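You operate a simulated robot arm through the tools that you are given. There is no shell and no other tool. Be economical: measure what you need, move in short steps, check, and stop when the job is done.

You run a simulated robot arm. Do the job below in one go: nothing can be reset, and whatever is moved stays where it is left.

JOB
Dust the black panel and polish a patch on it.
Fine: blue rag first, then the white pad with polish from the tin; rag and pad back; the rack bar stays down.

Only the result counts: the job must be done as asked and must still hold three seconds after the hand-in. Knocking over, shifting, dropping, spilling or breaking anything else fails it.

ROBOT AND FRAMES
A 7-joint arm with a two-finger parallel gripper, fixed in place. Base frame: the origin is at the foot of the arm, x ahead of it, y to its left, z up. Readings come in m, degrees, newtons and seconds.
Its first joint turns from -166.0 to 166.0 degrees. Payload 4.4 kg.
The TCP is the grasp point between the finger pads, 0.023 m short of the fingertips. In the tool frame z runs along the fingers and y along their closing line. Largest opening 0.094 m; finger width 0.038, thickness 0.01; the body of the gripper, 0.054 by 0.096 m, starts 0.039 m behind the TCP.
Orientation is that of the tool frame in the base frame, as [roll, pitch, yaw] about the fixed x, y, z axes, in that order (R = Rz(yaw) Ry(pitch) Rx(roll)). With the fingers straight down and closing along the base's y, the tool's x points along the base's -x, its y along +y and its z along -z.

CONTROLS
- The arm moves only by the tool nudge_tool. Its argument "series" is a list of rows, each a list of 7 numbers: the turn, a rotation vector about the tool's x, y, z in degrees, then the shift along the tool's x, y, z in m, then the finger opening in m, from 0 to 0.094. In form: [[wx, wy, wz, x, y, z, fingers], ...]. A call has 1 to 20 rows; each row is the pose to reach, as a shift and turn from the pose commanded when the call began, along the tool's axes at that moment. A row lasts 0.2 s, in which the tool goes at most 0.05 m and 8.6 degrees; a call with a longer step from one row to the next is refused whole, and so is a gripper value outside its range. Where a pose cannot be reached the arm comes as near as it can. A force on the tool above 40 N (or 10 N above the force at the start of the call, whichever is more), or a blocked arm, ends the call early, and 0.2 s more pass. The fingers move at their own pace (about 0.072 m/s each) and stop on an object; they squeeze with about 26 N. The grip force told is the motor's: it shows also when the fingers shut on nothing. Time passes only in rows, and 0.2 s behind the last, so rows that repeat a pose let the fingers close. The reply holds the time, the measured pose of the TCP, the force on the tool along the base axes, the opening and the grip force, in the units named above and with some noise.
- Cameras (640 x 400 px; columns grow to the right, rows downward): "scene" is fixed at [0.0527, -0.4987, 1.475]; the picture's right is [0.88, -0.48, 0.00], its down [-0.20, -0.36, -0.91] and it looks along [0.44, 0.80, -0.41] (base axes); focal length 354 px, centre (320, 200). "wrist" rides on the gripper at [-0.039, 0, -0.044] in the tool frame; the picture's right is [0.00, -1.00, 0.00], its down [0.97, 0.00, -0.24] and it looks along [0.24, 0.00, 0.97] (tool axes); focal length 218 px, centre (320, 200).
- get_image(camera): a new picture of that camera. No time passes.
- point_at(camera, pixels): for up to 12 pixels [column, row] of the newest picture of that camera ("zoom" is the newest enlarged one), the place [x, y, z] in the base frame of the surface seen there, good to about 0.002 m, but the place of the scene camera against the robot may be out by one fixed shift of up to 0.018 m in any direction. No time passes.
- inspect(camera, box): a new picture of the part [left, top, right, bottom] of that camera's present view, enlarged. No time passes.
- sign_off(): hands the job in; it is judged then, once.

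Keep the steps short. Do not move on a guess: measure, check each grasp and each placing, and mend mistakes. In all there are 80 turns and 54 pictures (those below and enlarged ones count). Leave the gripper open and the arm clear of the work at the hand-in unless told otherwise, and finish with a single line.

The tools are called after "Call:" as name(argument=value, ...) on one line, values as JSON. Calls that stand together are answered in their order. nudge_tool: Moves the arm, as the interface text tells. Its arguments: {"type":"object","properties":{"series":{"type":"array","items":{"type":"array","items":{"type":"number"}}}},"required":["series"]} The other tools are called the same way: get_image (camera) takes a picture; point_at (camera, pixels) gives the place of the surface under pixels of a picture; inspect (camera, box) takes an enlarged picture of a part of a camera's view; sign_off () hands the job in.

At the start:

```text
time: 0.0
eef_pos: [0.4316, 0.4644, 1.2244]
orientation: [180.0, 0.0, -179.9]
wrist_force: [-0.3, 0.1, 0.0]
width: 0.0937
grasp_force: 0.1
```

scene: 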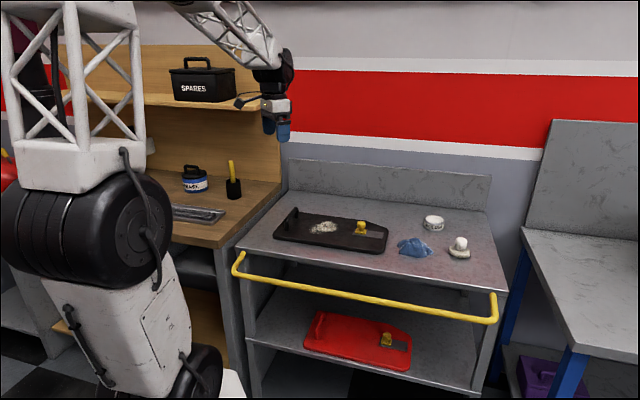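
wrist: 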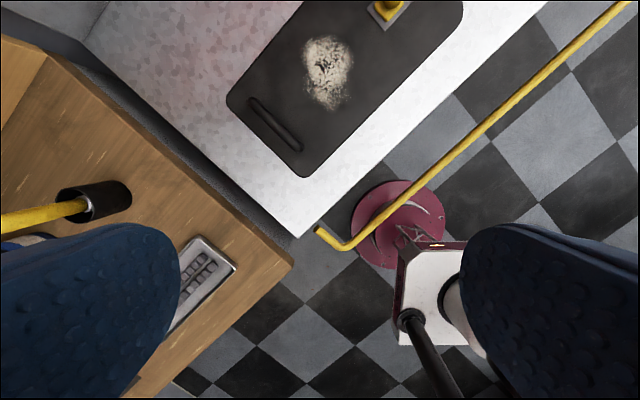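

I see a cart with a black panel carrying dust, a blue rag, a white tin and a white-knobbed pad. First I'll enlarge that region.

Call:
inspect(camera="scene", box=[220, 150, 520, 340])

Call:
inspect(camera="scene", box=[380, 200, 490, 270])

```text
2.11 times, centred on (370, 245) of scene
```

zoom: 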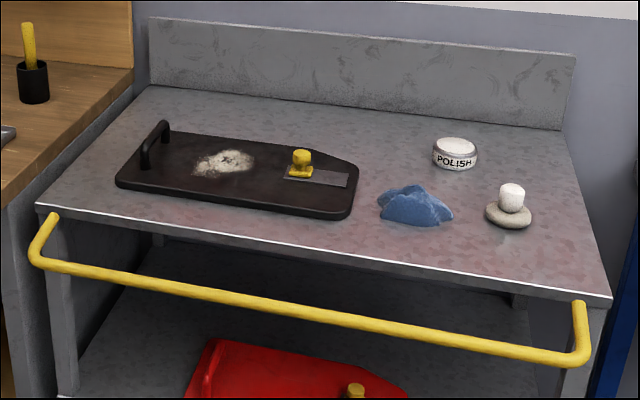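

```text
5.71 times, centred on (435, 235) of scene
```

zoom: 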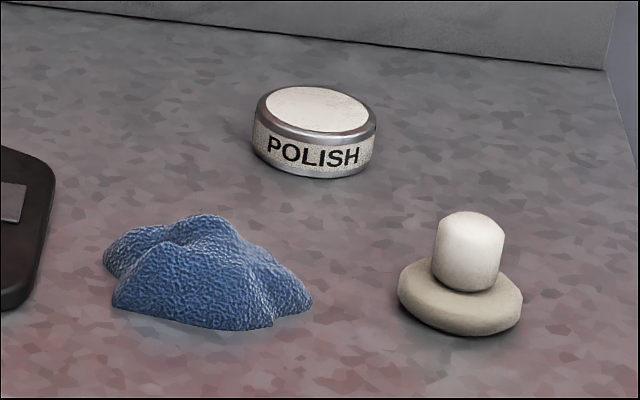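

I'll measure the objects from the scene camera: panel, dust, rag, tin, pad and bar. I'll also measure panel points with the wrist camera to find the fixed shift.

Call:
point_at(camera="zoom", pixels=[[210, 225], [200, 290], [270, 300], [310, 108], [310, 165], [467, 220], [462, 270], [462, 320], [410, 300], [515, 310], [255, 105], [375, 112]])

Call:
point_at(camera="scene", pixels=[[274, 238], [296, 209], [388, 234], [376, 254], [325, 228], [361, 222], [240, 250], [494, 318], [237, 270], [380, 300], [245, 246], [505, 290]])

Call:
point_at(camera="wrist", pixels=[[228, 98], [303, 176], [462, 20], [325, 70], [388, 6], [275, 125], [300, 235], [330, 240], [500, 120], [336, 45], [325, 100], [200, 60]])

```text
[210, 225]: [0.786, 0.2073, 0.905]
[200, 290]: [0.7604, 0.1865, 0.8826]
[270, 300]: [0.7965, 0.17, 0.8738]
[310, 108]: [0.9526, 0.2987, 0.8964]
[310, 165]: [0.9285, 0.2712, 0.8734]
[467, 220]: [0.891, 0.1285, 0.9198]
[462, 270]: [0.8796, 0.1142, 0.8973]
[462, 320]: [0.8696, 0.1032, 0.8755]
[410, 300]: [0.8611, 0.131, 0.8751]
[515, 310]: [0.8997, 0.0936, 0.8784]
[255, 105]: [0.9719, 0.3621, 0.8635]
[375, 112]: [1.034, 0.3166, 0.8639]
```

```text
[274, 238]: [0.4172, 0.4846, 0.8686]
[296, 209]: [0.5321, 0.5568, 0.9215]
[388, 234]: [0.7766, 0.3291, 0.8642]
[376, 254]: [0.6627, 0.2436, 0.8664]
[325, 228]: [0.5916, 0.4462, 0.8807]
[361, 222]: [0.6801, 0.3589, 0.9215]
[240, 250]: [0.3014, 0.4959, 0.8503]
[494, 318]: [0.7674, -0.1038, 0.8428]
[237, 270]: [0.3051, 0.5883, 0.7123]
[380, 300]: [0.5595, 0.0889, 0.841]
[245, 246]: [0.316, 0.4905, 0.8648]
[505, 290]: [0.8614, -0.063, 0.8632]
```

```text
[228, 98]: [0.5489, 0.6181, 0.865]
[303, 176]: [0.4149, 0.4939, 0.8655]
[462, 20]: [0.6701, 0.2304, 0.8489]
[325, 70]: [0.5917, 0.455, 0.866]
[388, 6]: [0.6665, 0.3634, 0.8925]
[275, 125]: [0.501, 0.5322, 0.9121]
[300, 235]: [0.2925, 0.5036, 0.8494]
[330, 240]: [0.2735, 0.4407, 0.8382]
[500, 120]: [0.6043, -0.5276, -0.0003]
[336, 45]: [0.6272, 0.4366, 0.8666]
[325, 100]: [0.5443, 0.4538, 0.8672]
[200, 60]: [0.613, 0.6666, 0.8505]
```

The wrist reads the panel surface at z≈0.866 and the table at ≈0.850. The scene camera reads about 0.014 high. I'll go high over the rag, tin and pad to measure them with the wrist camera.

Call:
nudge_tool(series=[[0, 0, 0, -0.035, -0.025, 0.01, 0.0937], [0, 0, 0, -0.07, -0.05, 0.02, 0.0937], [0, 0, 0, -0.105, -0.075, 0.03, 0.0937], [0, 0, 0, -0.14, -0.1, 0.04, 0.0937], [0, 0, 0, -0.175, -0.125, 0.05, 0.0937], [0, 0, 0, -0.21, -0.15, 0.06, 0.0937], [0, 0, 0, -0.245, -0.175, 0.07, 0.0937], [0, 0, 0, -0.28, -0.2, 0.08, 0.0937], [0, 0, 0, -0.315, -0.225, 0.09, 0.0937]])

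Call:
get_image(camera="wrist")

```text
time: 2.0
eef_pos: [0.7438, 0.2416, 1.1343]
orientation: [180.0, 0.0, 180.0]
wrist_force: [0.2, 0.1, 0.4]
width: 0.094
grasp_force: 0.1
```

```text
49 pictures are left
```

wrist: 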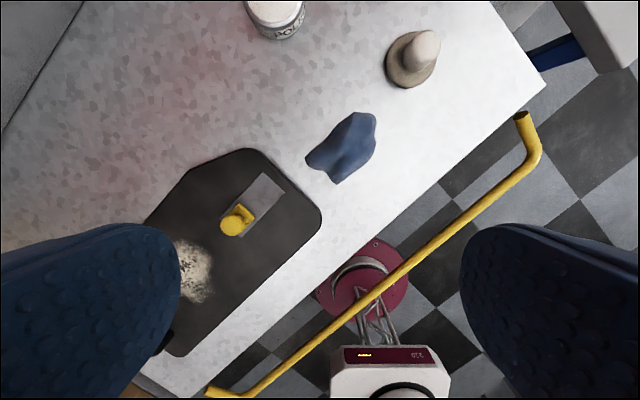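

Good view. I'll enlarge the rag and the pad/tin area and measure.

Call:
inspect(camera="wrist", box=[290, 90, 400, 200])

Call:
point_at(camera="wrist", pixels=[[309, 159], [337, 182], [356, 113], [374, 142], [375, 117], [345, 143], [352, 130], [340, 155], [422, 46], [408, 67], [273, 8], [385, 108]])

Call:
inspect(camera="wrist", box=[140, 130, 340, 255])

```text
3.64 times, centred on (345, 145) of wrist
```

zoom: 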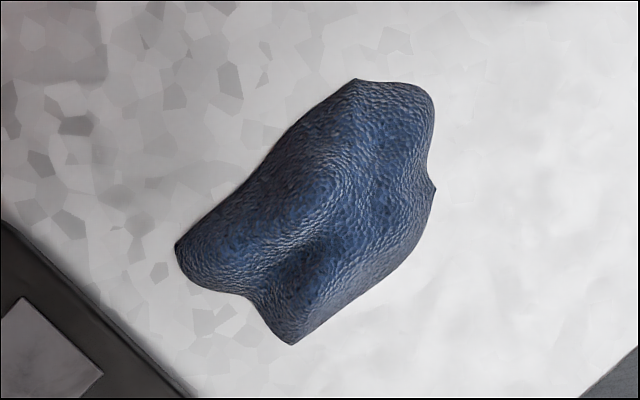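

```text
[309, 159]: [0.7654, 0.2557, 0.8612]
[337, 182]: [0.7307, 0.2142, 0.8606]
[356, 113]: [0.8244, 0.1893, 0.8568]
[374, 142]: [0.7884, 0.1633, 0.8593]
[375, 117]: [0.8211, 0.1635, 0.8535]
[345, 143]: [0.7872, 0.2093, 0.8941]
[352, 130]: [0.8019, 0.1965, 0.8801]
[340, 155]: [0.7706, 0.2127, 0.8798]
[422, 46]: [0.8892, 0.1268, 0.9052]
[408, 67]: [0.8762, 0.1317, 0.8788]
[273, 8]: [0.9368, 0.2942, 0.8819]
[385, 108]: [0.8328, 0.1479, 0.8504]
```

```text
3.20 times, centred on (240, 192) of wrist
```

zoom: 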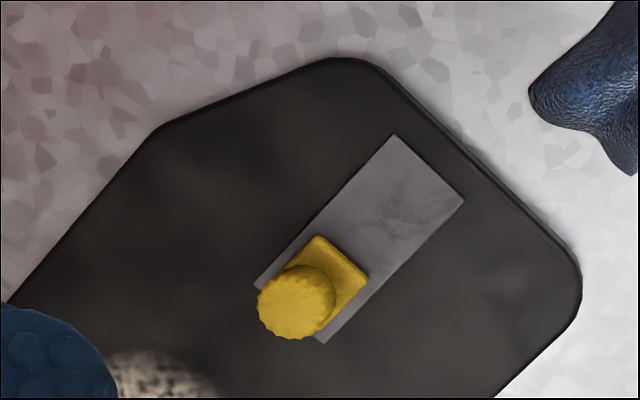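

The rag spans about 0.10 × 0.062 m, centred near (0.784, 0.203), with its top at 0.894. I'll turn 45° so the fingers close across its narrow side, and go above it to z≈1.0.

Call:
nudge_tool(series=[[0, 0, 7.5, -0.007, -0.007, 0.02, 0.094], [0, 0, 15, -0.014, -0.014, 0.04, 0.094], [0, 0, 22.5, -0.021, -0.021, 0.06, 0.094], [0, 0, 30, -0.028, -0.028, 0.08, 0.094], [0, 0, 37.5, -0.035, -0.035, 0.1, 0.094], [0, 0, 45, -0.04, -0.039, 0.134, 0.094]])

Call:
get_image(camera="wrist")

```text
time: 3.4
eef_pos: [0.7847, 0.2003, 1.0001]
orientation: [180.0, -0.1, 135.0]
wrist_force: [0.3, 0.1, 0.1]
width: 0.0941
grasp_force: 0.1
```

```text
46 pictures are left
```

wrist: 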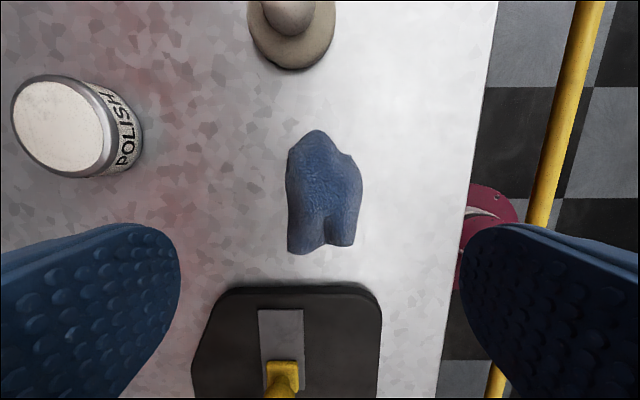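

The rag is now square to the fingers. I'll measure its edges, the pad and the tin from here.

Call:
point_at(camera="wrist", pixels=[[289, 200], [363, 195], [318, 131], [291, 252], [353, 243], [325, 190], [290, 12], [250, 30], [334, 25], [60, 120], [14, 110], [105, 140]])

Call:
inspect(camera="wrist", box=[0, 60, 160, 190])

```text
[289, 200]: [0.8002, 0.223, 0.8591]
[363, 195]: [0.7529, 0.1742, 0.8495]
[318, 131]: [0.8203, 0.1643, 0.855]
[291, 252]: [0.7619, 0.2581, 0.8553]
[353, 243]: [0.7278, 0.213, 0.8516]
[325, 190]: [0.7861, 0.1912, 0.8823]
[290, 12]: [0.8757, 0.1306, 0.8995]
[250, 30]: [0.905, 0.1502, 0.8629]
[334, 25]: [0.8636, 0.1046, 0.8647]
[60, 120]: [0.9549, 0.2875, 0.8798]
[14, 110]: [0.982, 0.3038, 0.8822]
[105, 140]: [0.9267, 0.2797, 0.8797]
```

```text
3.08 times, centred on (80, 125) of wrist
```

zoom: 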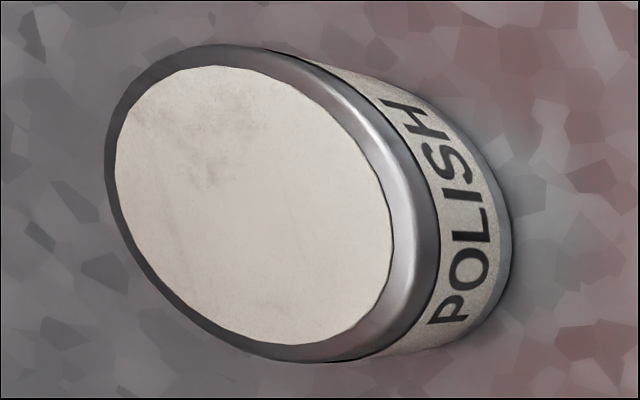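

The TCP is centred on the rag. I'll go down 0.121 m to z≈0.879 with open fingers, then close.

Call:
nudge_tool(series=[[0, 0, 0, 0, 0.001, 0.04, 0.094], [0, 0, 0, 0, 0.001, 0.08, 0.094], [0, 0, 0, 0, 0.001, 0.105, 0.094], [0, 0, 0, 0, 0.001, 0.121, 0.094], [0, 0, 0, 0, 0.001, 0.121, 0.094], [0, 0, 0, 0, 0.001, 0.121, 0.0], [0, 0, 0, 0, 0.001, 0.121, 0.0], [0, 0, 0, 0, 0.001, 0.121, 0.0], [0, 0, 0, 0, 0.001, 0.121, 0.0]])

Call:
get_image(camera="wrist")

```text
time: 5.4
eef_pos: [0.7871, 0.2016, 0.8805]
orientation: [-180.0, -0.1, 135.0]
wrist_force: [0.5, 0.7, 3.4]
width: 0.0641
grasp_force: 26.3
```

```text
44 pictures are left
```

wrist: 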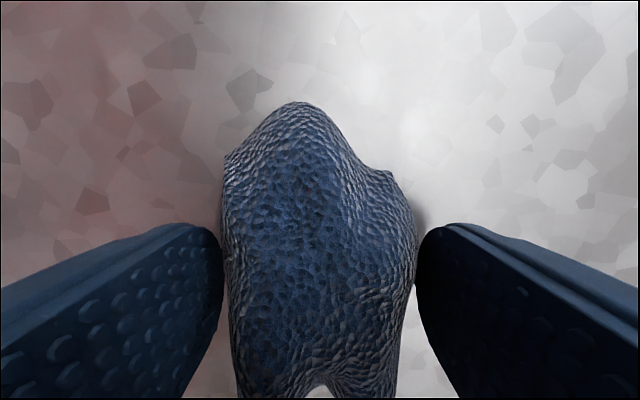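

Grasped: opening 0.064 m at 26 N. The rag's bottom is about 0.031 below the TCP. I'll lift 0.10.

Call:
nudge_tool(series=[[0, 0, 0, 0, 0, -0.02, 0.0], [0, 0, 0, 0, 0, -0.06, 0.0], [0, 0, 0, 0, 0, -0.1, 0.0]])

Call:
get_image(camera="wrist")

Call:
get_image(camera="scene")

```text
time: 6.2
eef_pos: [0.7861, 0.2006, 0.9773]
orientation: [-179.9, 0.0, 135.1]
wrist_force: [-0.5, 0.0, -1.6]
width: 0.0
grasp_force: 26.9
```

```text
43 pictures are left
```

wrist: 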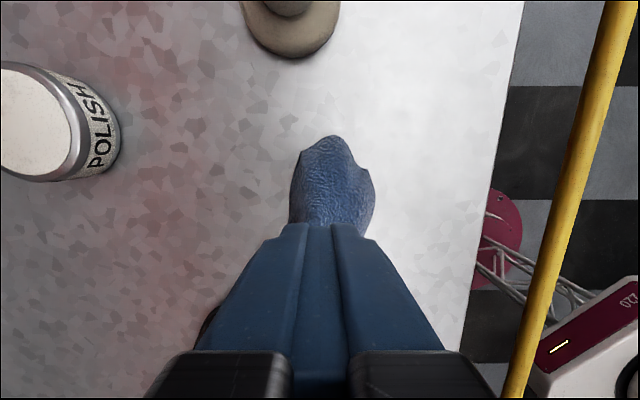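

```text
42 pictures are left
```

scene: 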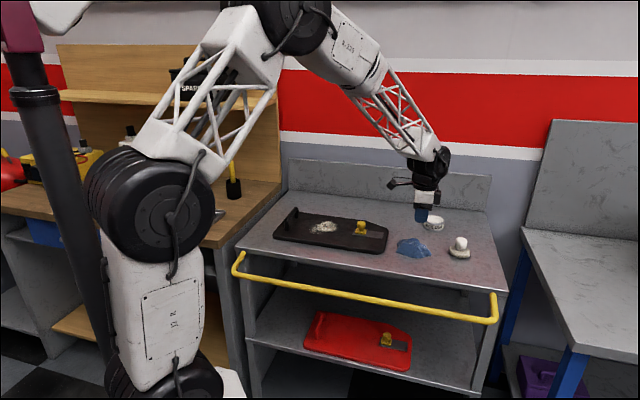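

The fingers slid off; the rag is still in place. I need its slope, so I'll open the gripper first to look and sample it.

Call:
nudge_tool(series=[[0, 0, 0, 0, 0, 0, 0.094], [0, 0, 0, 0, 0, 0, 0.094], [0, 0, 0, 0, 0, 0, 0.094]])

Call:
inspect(camera="wrist", box=[260, 120, 400, 280])

Call:
inspect(camera="scene", box=[385, 220, 445, 265])

Call:
point_at(camera="zoom", pixels=[[200, 180], [250, 120], [330, 130], [380, 200], [420, 260], [480, 300], [250, 300], [350, 330], [280, 220], [320, 180], [440, 200], [150, 250]])

```text
time: 7.0
eef_pos: [0.7872, 0.2019, 0.9779]
orientation: [180.0, 0.0, 135.0]
wrist_force: [-0.1, 0.0, -0.2]
width: 0.0942
grasp_force: 0.1
```

```text
2.50 times, centred on (330, 200) of wrist
```

zoom: 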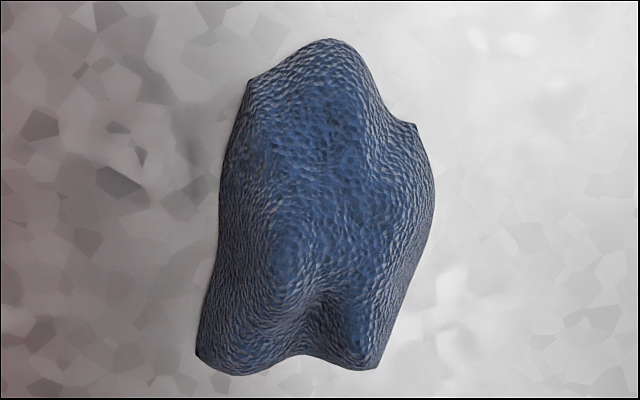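

```text
8.89 times, centred on (415, 242) of scene
```

zoom: 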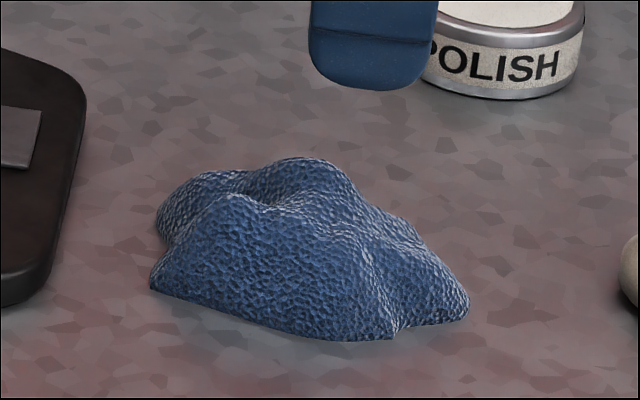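

```text
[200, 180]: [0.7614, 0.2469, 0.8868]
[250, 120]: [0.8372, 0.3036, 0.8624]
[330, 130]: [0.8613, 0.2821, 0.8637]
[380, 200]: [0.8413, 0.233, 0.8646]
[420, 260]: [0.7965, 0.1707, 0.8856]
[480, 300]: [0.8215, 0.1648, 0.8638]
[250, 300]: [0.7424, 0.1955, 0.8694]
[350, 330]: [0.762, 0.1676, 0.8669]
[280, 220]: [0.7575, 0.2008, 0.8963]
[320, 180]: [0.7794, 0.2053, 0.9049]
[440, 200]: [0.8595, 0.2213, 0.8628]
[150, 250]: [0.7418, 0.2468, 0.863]
```

Low down near the panel end the sides are steeper. I'll shift the grip 22 mm that way and 9 mm sideways, turn 5° and go down to z≈0.874. Then I'll close and lift only 1–2 cm to test.

Call:
nudge_tool(series=[[0, 0, 5, 0.0223, -0.0088, 0.0, 0.094], [0, 0, 5, 0.0223, -0.0088, 0.04, 0.094], [0, 0, 5, 0.0223, -0.0088, 0.08, 0.094], [0, 0, 5, 0.0223, -0.0088, 0.1, 0.094], [0, 0, 5, 0.0223, -0.0088, 0.1055, 0.094], [0, 0, 5, 0.0223, -0.0088, 0.1055, 0.094], [0, 0, 5, 0.0223, -0.0088, 0.1055, 0.0], [0, 0, 5, 0.0223, -0.0088, 0.1055, 0.0], [0, 0, 5, 0.0223, -0.0088, 0.1055, 0.0], [0, 0, 5, 0.0223, -0.0088, 0.1055, 0.0]])

Call:
nudge_tool(series=[[0, 0, 0, 0, 0, -0.005, 0.0], [0, 0, 0, 0, 0, -0.01, 0.0], [0, 0, 0, 0, 0, -0.015, 0.0]])

Call:
get_image(camera="wrist")

```text
time: 9.2
eef_pos: [0.7645, 0.211, 0.8734]
orientation: [-180.0, 0.0, 130.0]
wrist_force: [-0.5, -0.1, 1.2]
width: 0.0711
grasp_force: 26.1
```

```text
time: 10.0
eef_pos: [0.7658, 0.2106, 0.8894]
orientation: [-179.9, 0.0, 130.0]
wrist_force: [1.3, -0.4, 3.3]
width: 0.0534
grasp_force: 26.3
```

```text
39 pictures are left
```

wrist: 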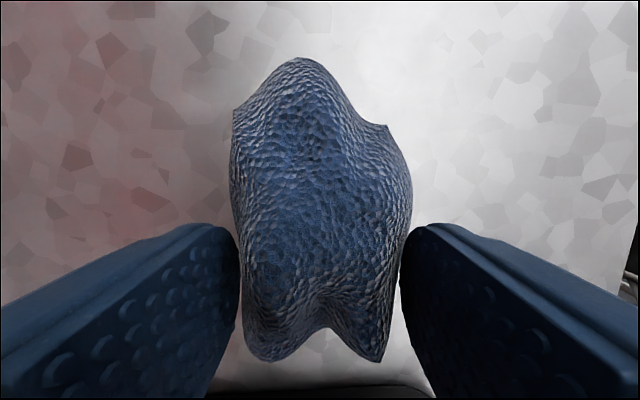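

The rag slides out as I lift, because its sides lean about 30°. I'll open, rise and map its height profile to find steep opposing faces.

Call:
nudge_tool(series=[[0, 0, 0, 0, 0, 0.0, 0.094], [0, 0, 0, 0, 0, 0.0, 0.094], [0, 0, 0, 0.02, 0, -0.04, 0.094], [0, 0, 0, 0.04, 0, -0.06, 0.094]])

Call:
inspect(camera="wrist", box=[220, 60, 420, 220])

```text
time: 11.0
eef_pos: [0.7404, 0.2414, 0.948]
orientation: [180.0, 0.0, 130.0]
wrist_force: [0.9, 0.4, 0.2]
width: 0.0941
grasp_force: 0.0
```

```text
2.50 times, centred on (320, 140) of wrist
```

zoom: 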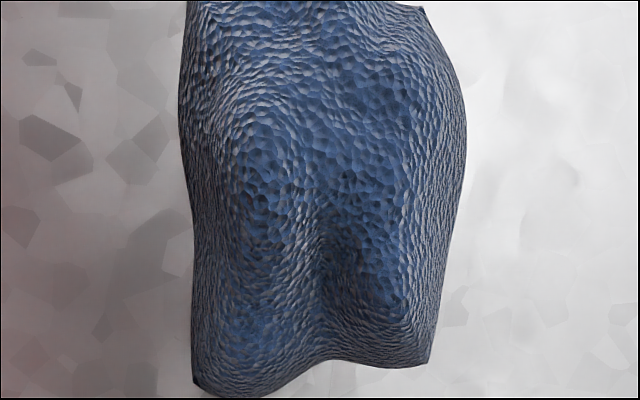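

I'll sample two height cross-sections of the rag.

Call:
point_at(camera="zoom", pixels=[[196, 320], [205, 320], [220, 320], [245, 320], [280, 320], [320, 320], [360, 320], [390, 320], [410, 320], [425, 320], [433, 320], [470, 320]])

Call:
point_at(camera="zoom", pixels=[[188, 170], [200, 170], [220, 170], [245, 170], [280, 170], [320, 170], [360, 170], [400, 170], [420, 170], [440, 170], [458, 170], [490, 170]])

```text
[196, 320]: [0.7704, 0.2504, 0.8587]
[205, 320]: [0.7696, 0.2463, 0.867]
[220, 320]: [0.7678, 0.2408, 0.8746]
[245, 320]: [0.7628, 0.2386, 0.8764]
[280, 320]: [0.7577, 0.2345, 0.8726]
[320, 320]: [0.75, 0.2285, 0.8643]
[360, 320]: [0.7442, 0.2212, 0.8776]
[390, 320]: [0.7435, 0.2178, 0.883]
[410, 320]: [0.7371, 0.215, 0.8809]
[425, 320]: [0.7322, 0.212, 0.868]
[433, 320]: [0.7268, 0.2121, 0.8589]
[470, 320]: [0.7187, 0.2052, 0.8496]
```

```text
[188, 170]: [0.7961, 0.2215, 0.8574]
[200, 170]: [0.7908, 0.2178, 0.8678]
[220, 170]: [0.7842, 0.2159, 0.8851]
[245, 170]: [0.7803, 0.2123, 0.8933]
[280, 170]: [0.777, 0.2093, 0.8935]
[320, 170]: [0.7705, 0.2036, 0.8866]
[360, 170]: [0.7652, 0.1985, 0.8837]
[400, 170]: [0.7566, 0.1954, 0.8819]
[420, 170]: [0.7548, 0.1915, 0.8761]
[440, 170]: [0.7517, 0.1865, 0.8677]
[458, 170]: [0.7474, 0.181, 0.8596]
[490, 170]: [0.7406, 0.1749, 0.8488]
```

Near the panel end the faces lean only about 22°. I'll centre the fingers there at (0.752, 0.226), tips right at the table, close and do a short test lift.

Call:
nudge_tool(series=[[0, 0, 2, -0.0194, -0.0005, 0.0, 0.094], [0, 0, 2, -0.0194, -0.0005, 0.04, 0.094], [0, 0, 2, -0.0194, -0.0005, 0.068, 0.094], [0, 0, 2, -0.0194, -0.0005, 0.0764, 0.094], [0, 0, 2, -0.0194, -0.0005, 0.0764, 0.094], [0, 0, 2, -0.0194, -0.0005, 0.0764, 0.0], [0, 0, 2, -0.0194, -0.0005, 0.0764, 0.0], [0, 0, 2, -0.0194, -0.0005, 0.0764, 0.0], [0, 0, 2, -0.0194, -0.0005, 0.0764, 0.0]])

Call:
nudge_tool(series=[[0, 0, 0, 0, 0, -0.003, 0.0], [0, 0, 0, 0, 0, -0.006, 0.0], [0, 0, 0, 0, 0, -0.01, 0.0]])

Call:
get_image(camera="wrist")

```text
time: 12.5
eef_pos: [0.7523, 0.2263, 0.8734]
orientation: [179.9, 0.0, 128.0]
wrist_force: [-0.5, -0.7, 2.5]
width: 0.0663
grasp_force: 26.0
stopped in row 7: the force on the tool passed its limit (the readings are from after the stop); the commanded pose is now the measured one
```

```text
time: 13.3
eef_pos: [0.7519, 0.226, 0.8829]
orientation: [179.9, 0.0, 128.0]
wrist_force: [-0.1, 0.0, 0.1]
width: 0.0663
grasp_force: 26.2
```

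```text
37 pictures are left
```

wrist: 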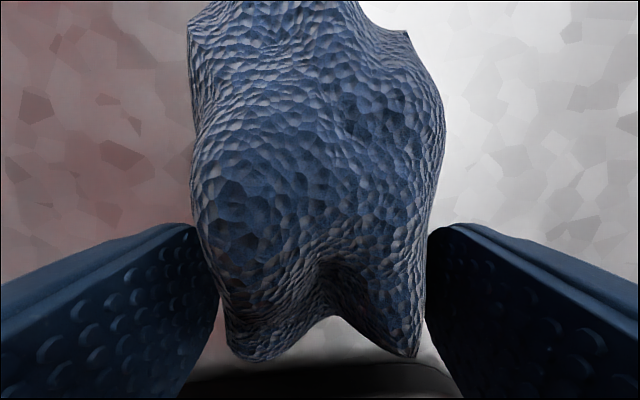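

The width held at 0.0663 through the lift, so it's gripped. I'll raise another 6 cm and look.

Call:
nudge_tool(series=[[0, 0, 0, 0, 0, -0.01, 0.0], [0, 0, 0, 0, 0, -0.025, 0.0], [0, 0, 0, 0, 0, -0.04, 0.0], [0, 0, 0, 0, 0, -0.06, 0.0], [0, 0, 0, 0, 0, -0.08, 0.0]])

Call:
inspect(camera="scene", box=[340, 180, 460, 260])

```text
time: 14.5
eef_pos: [0.7504, 0.2258, 0.9628]
orientation: [-179.9, 0.0, 128.0]
wrist_force: [-0.6, 0.1, -0.6]
width: 0.0662
grasp_force: 25.7
```

```text
5.00 times, centred on (400, 220) of scene
```

zoom: 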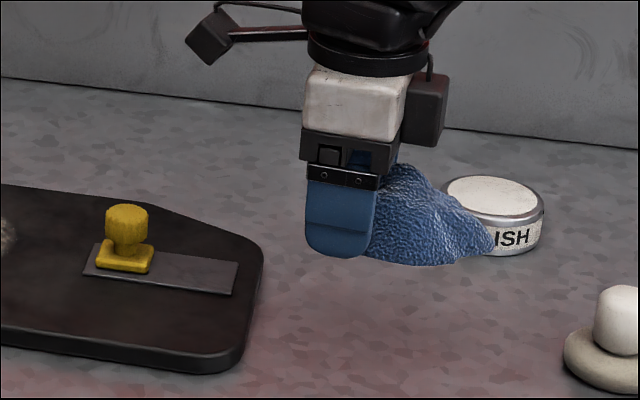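

The rag is held level, its bottom about 0.024 below the TCP. I'll measure the dust outline on the panel with the scene camera, whose offset I found to be mostly +0.0145 in z.

Call:
inspect(camera="scene", box=[265, 195, 395, 265])

```text
4.92 times, centred on (330, 230) of scene
```

zoom: 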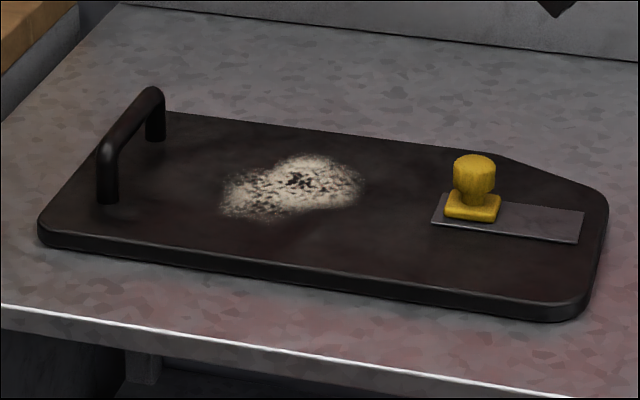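

I'll get the dust's extreme points, the knob and the handle in base coordinates.

Call:
point_at(camera="zoom", pixels=[[218, 205], [270, 220], [365, 185], [320, 153], [255, 170], [292, 187], [474, 157], [447, 212], [152, 90], [105, 160], [340, 210], [432, 222]])

```text
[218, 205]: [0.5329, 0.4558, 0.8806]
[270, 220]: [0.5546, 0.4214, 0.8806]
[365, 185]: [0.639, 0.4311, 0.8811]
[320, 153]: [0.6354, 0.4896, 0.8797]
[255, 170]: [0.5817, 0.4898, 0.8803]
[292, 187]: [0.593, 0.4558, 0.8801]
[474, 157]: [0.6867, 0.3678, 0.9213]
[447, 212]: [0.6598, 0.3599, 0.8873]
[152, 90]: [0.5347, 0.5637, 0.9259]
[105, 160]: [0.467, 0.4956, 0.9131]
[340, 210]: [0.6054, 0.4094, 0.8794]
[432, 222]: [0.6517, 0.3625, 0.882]
```

The dust spans u 0.69–0.795 and v 0.05–0.147, where u runs across the panel and v along it. The knob starts at v≈0.20. I'll carry the rag high over the panel to the start point above the dust edge and turn it square to the panel.

Call:
nudge_tool(series=[[0, 0, -1, 0.01, -0.001, -0.02, 0.0], [0, 0, -2, 0.05, -0.004, -0.025, 0.0], [0, 0, -3, 0.09, -0.008, -0.025, 0.0], [0, 0, -4, 0.13, -0.012, -0.025, 0.0], [0, 0, -5, 0.17, -0.016, -0.025, 0.0], [0, 0, -6, 0.21, -0.02, -0.025, 0.0], [0, 0, -7, 0.25, -0.024, -0.025, 0.0], [0, 0, -7, 0.285, -0.028, -0.025, 0.0], [0, 0, -7, 0.3155, -0.0308, -0.02, 0.0], [0, 0, -7, 0.3155, -0.0308, 0.0, 0.0]])

Call:
inspect(camera="scene", box=[255, 180, 395, 265])

```text
time: 16.7
eef_pos: [0.5325, 0.455, 0.9616]
orientation: [-180.0, 0.0, 135.0]
wrist_force: [-0.7, -0.3, -0.2]
width: 0.0661
grasp_force: 25.7
```

```text
4.57 times, centred on (325, 222) of scene
```

zoom: 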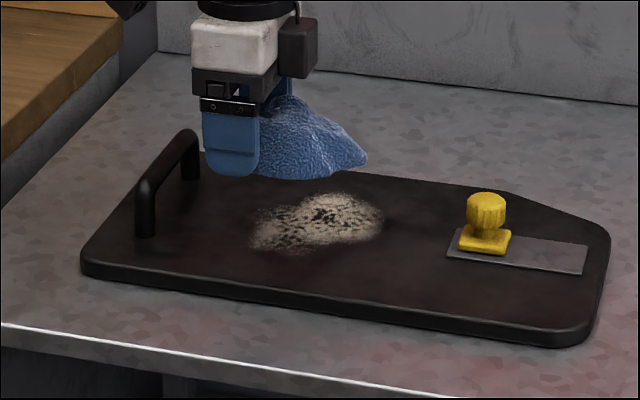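

In position. I'll go down to just above contact (TCP z≈0.892), then step in small increments, watching the force.

Call:
nudge_tool(series=[[0, 0, 0, 0, 0, 0.03, 0.0], [0, 0, 0, 0, 0, 0.06, 0.0], [0, 0, 0, 0, 0, 0.071, 0.0], [0, 0, 0, 0, 0, 0.073, 0.0]])

Call:
nudge_tool(series=[[0, 0, 0, 0, 0, 0.0012, 0.0], [0, 0, 0, 0, 0, 0.0012, 0.0]])

```text
time: 17.7
eef_pos: [0.534, 0.4562, 0.8895]
orientation: [-180.0, 0.1, 135.0]
wrist_force: [-0.2, 1.2, 0.3]
width: 0.0663
grasp_force: 25.8
```

```text
time: 18.3
eef_pos: [0.5328, 0.4551, 0.8896]
orientation: [179.9, 0.0, 135.0]
wrist_force: [-1.6, 1.6, 18.9]
width: 0.0664
grasp_force: 26.0
```

Contact at z≈0.8895, with 19 N pressing. I'll ease off 0.6 mm and sweep across the dust (u +0.10), back, shift 15 mm, and sweep again.

Call:
nudge_tool(series=[[0, 0, 0, 0, 0, -0.0006, 0.0], [0, 0, 0, 0, 0.015, -0.0006, 0.0], [0, 0, 0, 0, 0.03, -0.0006, 0.0], [0, 0, 0, 0, 0.045, -0.0006, 0.0], [0, 0, 0, 0, 0.06, -0.0006, 0.0]])

Call:
inspect(camera="scene", box=[255, 180, 395, 265])

```text
time: 19.5
eef_pos: [0.5745, 0.4988, 0.8883]
orientation: [180.0, 0.0, 135.0]
wrist_force: [-8.6, -9.4, 27.9]
width: 0.0663
grasp_force: 26.4
```

```text
4.57 times, centred on (325, 222) of scene
```

zoom: 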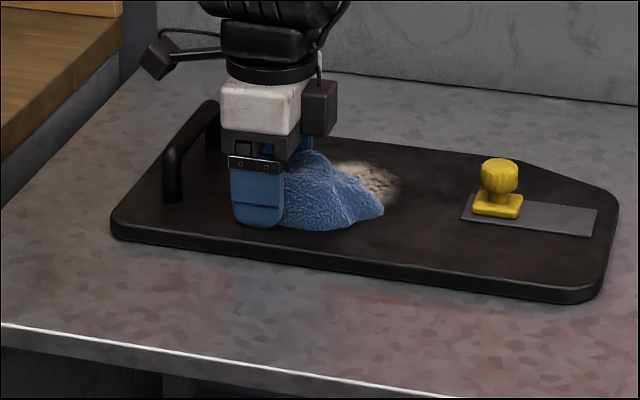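

The panel is sliding along with the rag, so 28 N is far too hard. I'll measure how far it moved, comparing the same landmarks: knob base corner, plate corner and handle foot.

Call:
point_at(camera="zoom", pixels=[[473, 212], [594, 234], [111, 228], [498, 163], [598, 290], [462, 215], [172, 195]])

```text
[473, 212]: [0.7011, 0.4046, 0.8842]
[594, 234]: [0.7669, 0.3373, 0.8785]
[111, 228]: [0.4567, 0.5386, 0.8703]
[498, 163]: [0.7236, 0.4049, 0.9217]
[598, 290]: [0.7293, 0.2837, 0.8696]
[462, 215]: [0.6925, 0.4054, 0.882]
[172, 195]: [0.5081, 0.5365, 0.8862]
```

The panel moved about 0.060 m with the rag, sticking fully. I'll drag it back the same 0.060 m under the same pressure, then compare landmarks.

Call:
nudge_tool(series=[[0, 0, 0, 0, -0.01, 0, 0.0], [0, 0, 0, 0, -0.02, 0, 0.0], [0, 0, 0, 0, -0.03, 0, 0.0], [0, 0, 0, 0, -0.04, 0, 0.0], [0, 0, 0, 0, -0.05, 0, 0.0], [0, 0, 0, 0, -0.06, 0, 0.0]])

Call:
inspect(camera="scene", box=[255, 180, 395, 265])

Call:
point_at(camera="zoom", pixels=[[460, 254], [584, 272], [486, 193], [448, 257], [105, 285]])

```text
time: 20.9
eef_pos: [0.5328, 0.4565, 0.889]
orientation: [-179.9, 0.0, 135.0]
wrist_force: [5.6, 5.5, 14.2]
width: 0.0665
grasp_force: 26.1
```

```text
4.57 times, centred on (325, 222) of scene
```

zoom: 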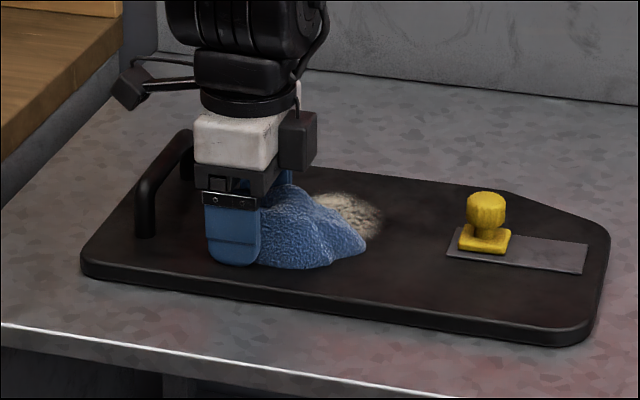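

```text
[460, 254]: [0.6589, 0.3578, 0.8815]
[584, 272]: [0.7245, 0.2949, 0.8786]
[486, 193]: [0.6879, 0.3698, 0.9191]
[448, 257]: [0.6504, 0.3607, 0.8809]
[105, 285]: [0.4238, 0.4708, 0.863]
```

The panel is back on exactly its original landmarks (knob 486,193; left corner 82,268). Now I'll ease to a very light touch, reading the force as I go.

Call:
nudge_tool(series=[[0, 0, 0, 0, 0, -0.0003, 0.0], [0, 0, 0, 0, 0, -0.0005, 0.0]])

Call:
nudge_tool(series=[[0, 0, 0, 0, 0, -0.0002, 0.0], [0, 0, 0, 0, 0, -0.0002, 0.0]])

```text
time: 21.5
eef_pos: [0.5334, 0.4556, 0.889]
orientation: [-179.9, -0.1, 135.0]
wrist_force: [0.3, -1.4, 4.1]
width: 0.0665
grasp_force: 25.9
```

```text
time: 22.1
eef_pos: [0.5334, 0.4557, 0.8881]
orientation: [-179.9, -0.1, 135.0]
wrist_force: [-0.6, -0.3, 0.3]
width: 0.0661
grasp_force: 26.3
```

At zero load the rag just touches. I'll add 0.1 mm (about 2 N) and make a short 3 cm sweep, then check panel and dust.

Call:
nudge_tool(series=[[0, 0, 0, 0, 0, 0.0001, 0.0], [0, 0, 0, 0, 0.01, 0.0001, 0.0], [0, 0, 0, 0, 0.02, 0.0001, 0.0], [0, 0, 0, 0, 0.03, 0.0001, 0.0]])

Call:
inspect(camera="scene", box=[255, 180, 395, 265])

```text
time: 23.1
eef_pos: [0.5543, 0.4781, 0.89]
orientation: [-180.0, 0.0, 135.0]
wrist_force: [-0.4, 0.8, -0.2]
width: 0.0663
grasp_force: 25.4
```

```text
4.57 times, centred on (325, 222) of scene
```

zoom: 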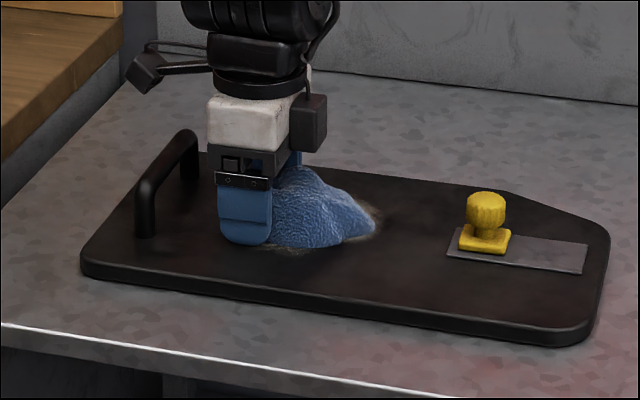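

The panel stayed put and the dust looks fainter. I'll continue the light sweep to the far side and come back.

Call:
nudge_tool(series=[[0, 0, 0, 0, 0.015, 0.0001, 0.0], [0, 0, 0, 0, 0.03, 0.0001, 0.0], [0, 0, 0, 0, 0.045, 0.0001, 0.0], [0, 0, 0, 0, 0.06, 0.0001, 0.0], [0, 0, 0, 0, 0.07, 0.0001, 0.0]])

Call:
inspect(camera="scene", box=[255, 180, 395, 265])

```text
time: 24.3
eef_pos: [0.6034, 0.5268, 0.8903]
orientation: [-180.0, 0.0, 135.0]
wrist_force: [0.8, -0.1, -0.4]
width: 0.0662
grasp_force: 25.8
```

```text
4.57 times, centred on (325, 222) of scene
```

zoom: 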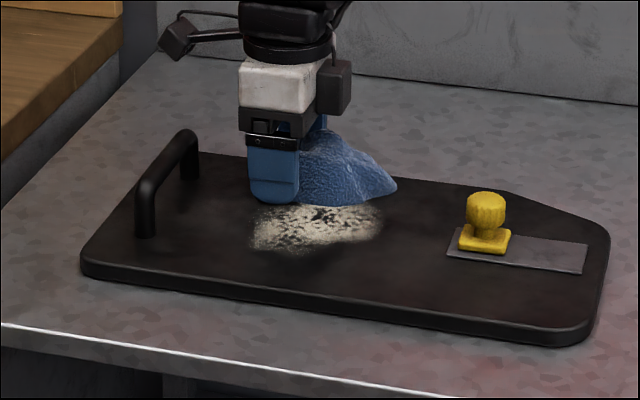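

The dust remains; there was practically no contact (force ≈0). I'll step down slightly here to find a 3–5 N touch.

Call:
nudge_tool(series=[[0, 0, 0, 0, 0, 0.0002, 0.0], [0, 0, 0, 0, 0, 0.0002, 0.0]])

Call:
nudge_tool(series=[[0, 0, 0, 0, 0, 0.0001, 0.0], [0, 0, 0, 0, 0, 0.0001, 0.0]])

```text
time: 24.9
eef_pos: [0.6036, 0.5264, 0.8905]
orientation: [-180.0, 0.0, 135.0]
wrist_force: [0.7, 0.6, -0.8]
width: 0.0662
grasp_force: 25.9
```

```text
time: 25.5
eef_pos: [0.6043, 0.5266, 0.8898]
orientation: [180.0, 0.0, 134.9]
wrist_force: [-0.1, 0.0, -1.1]
width: 0.0662
grasp_force: 25.7
```

Call:
nudge_tool(series=[[0, 0, 0, 0, 0, 0.0003, 0.0], [0, 0, 0, 0, 0, 0.0003, 0.0]])

Call:
nudge_tool(series=[[0, 0, 0, 0, 0, 0.0002, 0.0], [0, 0, 0, 0, 0, 0.0002, 0.0]])

```text
time: 26.1
eef_pos: [0.6044, 0.5266, 0.8889]
orientation: [-180.0, 0.0, 135.1]
wrist_force: [0.7, 0.4, 2.1]
width: 0.066
grasp_force: 26.0
```

```text
time: 26.7
eef_pos: [0.6045, 0.5272, 0.8895]
orientation: [180.0, 0.1, 135.0]
wrist_force: [-2.6, -1.4, 11.7]
width: 0.0662
grasp_force: 25.9
```

Force at the last step is 11.7 N, at the one before 2.1 N. I'll go between (~5 N) and sweep back 4 cm, following the 0.6 mm height drift. Then I'll check the panel.

Call:
nudge_tool(series=[[0, 0, 0, 0, 0, -0.0001, 0.0], [0, 0, 0, 0, -0.01, -0.00015, 0.0], [0, 0, 0, 0, -0.02, -0.0002, 0.0], [0, 0, 0, 0, -0.03, -0.00026, 0.0], [0, 0, 0, 0, -0.04, -0.0003, 0.0]])

Call:
inspect(camera="scene", box=[255, 180, 395, 265])

```text
time: 27.9
eef_pos: [0.5741, 0.4982, 0.8884]
orientation: [-180.0, 0.0, 135.0]
wrist_force: [2.6, 4.3, 9.8]
width: 0.0661
grasp_force: 25.7
```

```text
4.57 times, centred on (325, 222) of scene
```

zoom: 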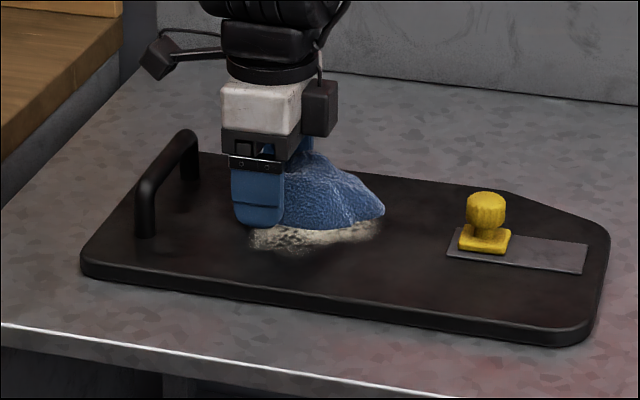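

The panel didn't move at 10 N normal. That's a good level. I'll continue the sweep back over the remaining 6 cm.

Call:
nudge_tool(series=[[0, 0, 0, 0, -0.01, -6e-05, 0.0], [0, 0, 0, 0, -0.02, -0.00012, 0.0], [0, 0, 0, 0, -0.03, -0.00018, 0.0], [0, 0, 0, 0, -0.04, -0.00024, 0.0], [0, 0, 0, 0, -0.05, -0.0003, 0.0], [0, 0, 0, 0, -0.06, -0.00036, 0.0]])

Call:
inspect(camera="scene", box=[255, 180, 395, 265])

```text
time: 29.3
eef_pos: [0.5327, 0.4548, 0.8885]
orientation: [180.0, 0.0, 135.0]
wrist_force: [0.8, 0.7, 0.5]
width: 0.0665
grasp_force: 26.0
```

```text
4.57 times, centred on (325, 222) of scene
```

zoom: 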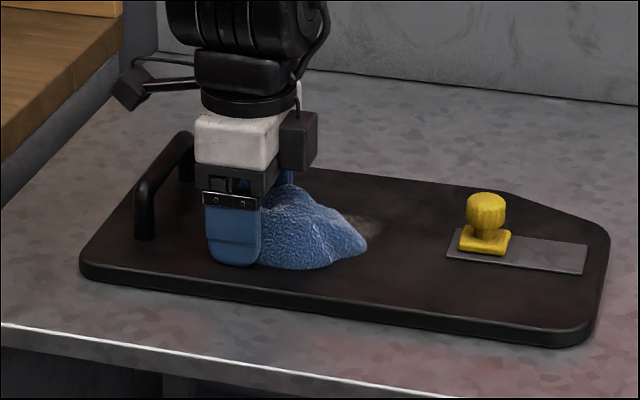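

The dust behind the rag is mostly gone. Second pass: add 0.3 mm, shift 12 mm toward the knob, and sweep forward 5 cm; check force.

Call:
nudge_tool(series=[[0, 0, 0, -0.006, 0, 0.0002, 0.0], [0, 0, 0, -0.012, 0, 0.0003, 0.0], [0, 0, 0, -0.012, 0.01, 0.00036, 0.0], [0, 0, 0, -0.012, 0.02, 0.00042, 0.0], [0, 0, 0, -0.012, 0.03, 0.00048, 0.0], [0, 0, 0, -0.012, 0.04, 0.00052, 0.0], [0, 0, 0, -0.012, 0.05, 0.0006, 0.0]])

```text
time: 30.9
eef_pos: [0.5764, 0.4827, 0.8889]
orientation: [-180.0, 0.0, 135.0]
wrist_force: [0.7, 0.8, 0.1]
width: 0.066
grasp_force: 25.8
```

Force is ≈0 here, so I'll press 0.4 mm more and continue 5 cm forward.

Call:
nudge_tool(series=[[0, 0, 0, 0, 0, 0.0003, 0.0], [0, 0, 0, 0, 0.01, 0.00045, 0.0], [0, 0, 0, 0, 0.02, 0.0005, 0.0], [0, 0, 0, 0, 0.03, 0.00055, 0.0], [0, 0, 0, 0, 0.04, 0.0006, 0.0], [0, 0, 0, 0, 0.05, 0.00065, 0.0]])

Call:
inspect(camera="scene", box=[255, 180, 395, 265])

```text
time: 32.3
eef_pos: [0.613, 0.5175, 0.889]
orientation: [180.0, 0.0, 135.0]
wrist_force: [-9.1, -10.2, 35.5]
width: 0.066
grasp_force: 26.4
```

```text
4.57 times, centred on (325, 222) of scene
```

zoom: 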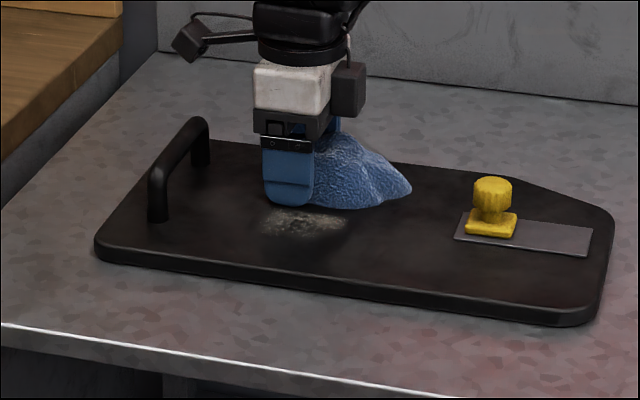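

Pressed too hard (35 N) and the panel moved again. I'll measure by how much so I can drag it back.

Call:
point_at(camera="zoom", pixels=[[466, 236], [591, 256], [492, 178], [454, 240], [119, 266]])

```text
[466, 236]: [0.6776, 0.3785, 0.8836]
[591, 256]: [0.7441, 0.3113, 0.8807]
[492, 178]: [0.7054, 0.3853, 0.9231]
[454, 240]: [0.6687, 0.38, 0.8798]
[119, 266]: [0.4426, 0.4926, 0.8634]
```

Displacement ≈0.026 m along +u. I'll drag back 0.026 m under this pressure and compare.

Call:
nudge_tool(series=[[0, 0, 0, 0, -0.007, 0, 0.0], [0, 0, 0, 0, -0.014, 0, 0.0], [0, 0, 0, 0, -0.021, 0, 0.0], [0, 0, 0, 0, -0.026, 0, 0.0]])

Call:
inspect(camera="scene", box=[255, 180, 395, 265])

Call:
point_at(camera="zoom", pixels=[[460, 254], [584, 272], [486, 193], [448, 257], [105, 285]])

```text
time: 33.3
eef_pos: [0.5941, 0.5002, 0.8897]
orientation: [179.9, 0.0, 135.0]
wrist_force: [10.0, 13.1, 43.4]
width: 0.0659
grasp_force: 25.8
```

```text
4.57 times, centred on (325, 222) of scene
```

zoom: 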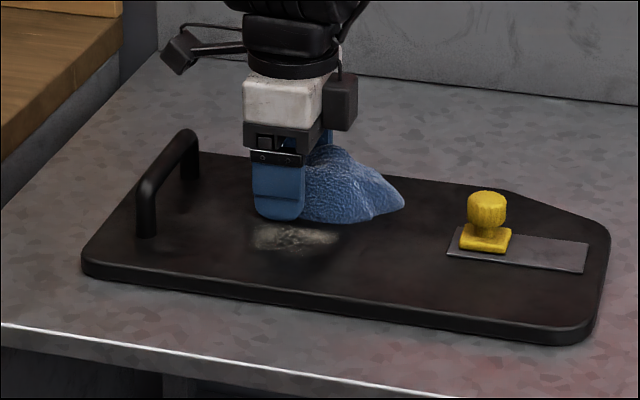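

```text
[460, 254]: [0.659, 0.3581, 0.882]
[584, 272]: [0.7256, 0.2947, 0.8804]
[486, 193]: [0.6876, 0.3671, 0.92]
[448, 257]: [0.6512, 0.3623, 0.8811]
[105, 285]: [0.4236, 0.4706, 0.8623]
```

The panel is back within about 1 mm. Now I'll relieve the load and read the force before any more sweeping.

Call:
nudge_tool(series=[[0, 0, 0, 0, 0, -0.0004, 0.0], [0, 0, 0, 0, 0, -0.0008, 0.0], [0, 0, 0, 0, 0, -0.0008, 0.0]])

```text
time: 34.1
eef_pos: [0.5936, 0.5003, 0.8893]
orientation: [180.0, 0.0, 135.1]
wrist_force: [12.3, 3.5, 30.8]
width: 0.0661
grasp_force: 25.5
```

Call:
nudge_tool(series=[[0, 0, 0, 0, 0, -0.0003, 0.0], [0, 0, 0, 0, 0, -0.0006, 0.0], [0, 0, 0, 0, 0, -0.0006, 0.0]])

```text
time: 34.9
eef_pos: [0.595, 0.5, 0.8898]
orientation: [-179.9, 0.0, 135.0]
wrist_force: [6.1, -2.6, 15.6]
width: 0.0661
grasp_force: 26.0
```

15.6 N now; I'll relieve another 0.25 mm, then sweep back 4 cm across the remaining dust.

Call:
nudge_tool(series=[[0, 0, 0, 0, 0, -0.00025, 0.0], [0, 0, 0, 0, 0, -0.00025, 0.0], [0, 0, 0, 0.004, -0.01, -0.0003, 0.0], [0, 0, 0, 0.008, -0.02, -0.00034, 0.0], [0, 0, 0, 0.012, -0.03, -0.00038, 0.0], [0, 0, 0, 0.012, -0.04, -0.00042, 0.0]])

Call:
nudge_tool(series=[[0, 0, 0, 0, -0.01, -4e-05, 0.0], [0, 0, 0, 0, -0.02, -8e-05, 0.0], [0, 0, 0, 0, -0.03, -0.00012, 0.0], [0, 0, 0, 0, -0.04, -0.00016, 0.0]])

Call:
inspect(camera="scene", box=[255, 180, 395, 265])

```text
time: 36.3
eef_pos: [0.5575, 0.4803, 0.8897]
orientation: [-179.8, -0.1, 135.0]
wrist_force: [-0.1, -0.4, -0.5]
width: 0.0662
grasp_force: 26.4
```

```text
time: 37.3
eef_pos: [0.5307, 0.4494, 0.8909]
orientation: [180.0, 0.0, 135.1]
wrist_force: [0.3, -0.3, -0.9]
width: 0.0661
grasp_force: 26.1
```

```text
4.57 times, centred on (325, 222) of scene
```

zoom: 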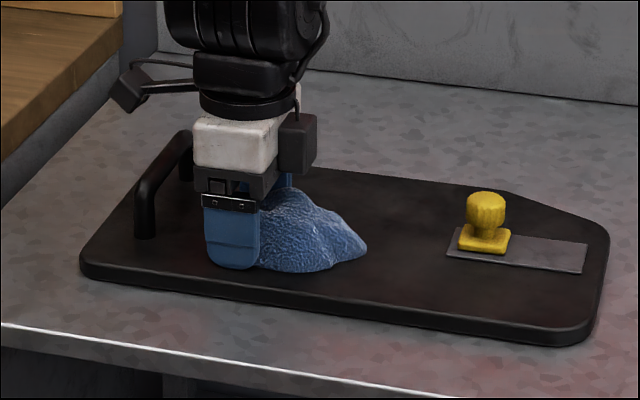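

Contact was lost on that pass. I'll step down here to about 8 N. (Contact level is known within ~0.5 mm.)

Call:
nudge_tool(series=[[0, 0, 0, 0, 0, 0.0004, 0.0], [0, 0, 0, 0, 0, 0.0004, 0.0]])

Call:
nudge_tool(series=[[0, 0, 0, 0, 0, 0.0002, 0.0], [0, 0, 0, 0, 0, 0.0002, 0.0]])

```text
time: 37.9
eef_pos: [0.5305, 0.4511, 0.889]
orientation: [180.0, 0.0, 135.0]
wrist_force: [-1.5, -1.0, 0.8]
width: 0.0663
grasp_force: 25.8
```

```text
time: 38.5
eef_pos: [0.531, 0.4513, 0.888]
orientation: [180.0, 0.0, 135.0]
wrist_force: [-1.2, -1.2, 1.9]
width: 0.0663
grasp_force: 26.4
```

Call:
nudge_tool(series=[[0, 0, 0, 0, 0, 0.0003, 0.0], [0, 0, 0, 0, 0.01, 0.00036, 0.0], [0, 0, 0, 0, 0.02, 0.00042, 0.0], [0, 0, 0, 0, 0.03, 0.00048, 0.0]])

Call:
nudge_tool(series=[[0, 0, 0, 0, 0.01, 6e-05, 0.0], [0, 0, 0, 0, 0.02, 0.00012, 0.0], [0, 0, 0, 0, 0.03, 0.00018, 0.0]])

Call:
inspect(camera="scene", box=[255, 180, 395, 265])

```text
time: 39.5
eef_pos: [0.5515, 0.4738, 0.8896]
orientation: [180.0, 0.0, 135.0]
wrist_force: [-2.6, -2.8, 6.6]
width: 0.0659
grasp_force: 26.3
```

```text
time: 40.3
eef_pos: [0.5725, 0.495, 0.8885]
orientation: [180.0, 0.0, 134.9]
wrist_force: [-2.4, -2.2, 6.2]
width: 0.0661
grasp_force: 25.7
```

```text
4.57 times, centred on (325, 222) of scene
```

zoom: 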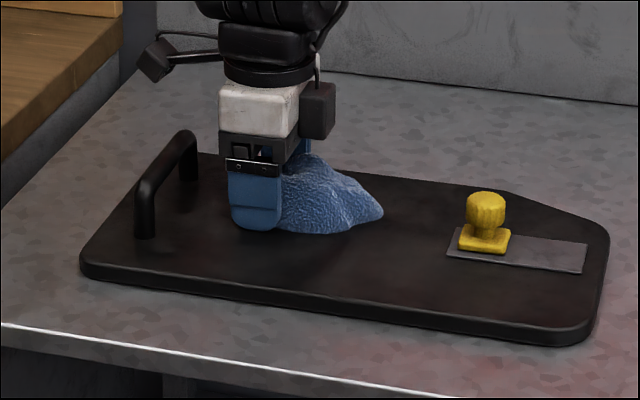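

A steady ~6 N, and the near half is clean with the panel still. I'll carry on forward 5 cm, shift 15 mm toward the knob, and sweep back.

Call:
nudge_tool(series=[[0, 0, 0, 0, 0.01, 6e-05, 0.0], [0, 0, 0, 0, 0.02, 0.00012, 0.0], [0, 0, 0, 0, 0.03, 0.00018, 0.0], [0, 0, 0, 0, 0.04, 0.00024, 0.0], [0, 0, 0, -0.008, 0.04, 0.00024, 0.0], [0, 0, 0, -0.016, 0.04, 0.00024, 0.0]])

Call:
nudge_tool(series=[[0, 0, 0, 0, -0.01, -6e-05, 0.0], [0, 0, 0, 0, -0.02, -0.00012, 0.0], [0, 0, 0, 0, -0.03, -0.00018, 0.0], [0, 0, 0, 0, -0.04, -0.00024, 0.0], [0, 0, 0, 0, -0.05, -0.0003, 0.0]])

Call:
nudge_tool(series=[[0, 0, 0, 0, -0.01, -6e-05, 0.0], [0, 0, 0, 0, -0.02, -0.00012, 0.0], [0, 0, 0, 0, -0.03, -0.00018, 0.0], [0, 0, 0, 0, -0.04, -0.00024, 0.0], [0, 0, 0, 0, -0.04, -0.03, 0.0], [0, 0, 0, 0.0, -0.04, -0.07, 0.0]])

Call:
inspect(camera="scene", box=[255, 180, 395, 265])

```text
time: 41.7
eef_pos: [0.612, 0.5127, 0.8893]
orientation: [180.0, 0.0, 135.1]
wrist_force: [-4.2, 6.2, 12.8]
width: 0.0662
grasp_force: 26.3
```

```text
time: 42.9
eef_pos: [0.5769, 0.4758, 0.8896]
orientation: [180.0, 0.1, 135.0]
wrist_force: [2.3, 1.7, 7.2]
width: 0.0661
grasp_force: 26.2
```

```text
time: 44.3
eef_pos: [0.5478, 0.4468, 0.9572]
orientation: [-179.8, 0.0, 134.9]
wrist_force: [0.1, -0.2, -1.3]
width: 0.0663
grasp_force: 25.4
```

```text
4.57 times, centred on (325, 222) of scene
```

zoom: 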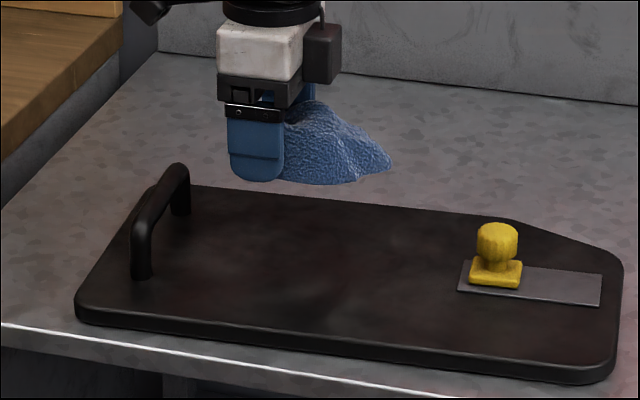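

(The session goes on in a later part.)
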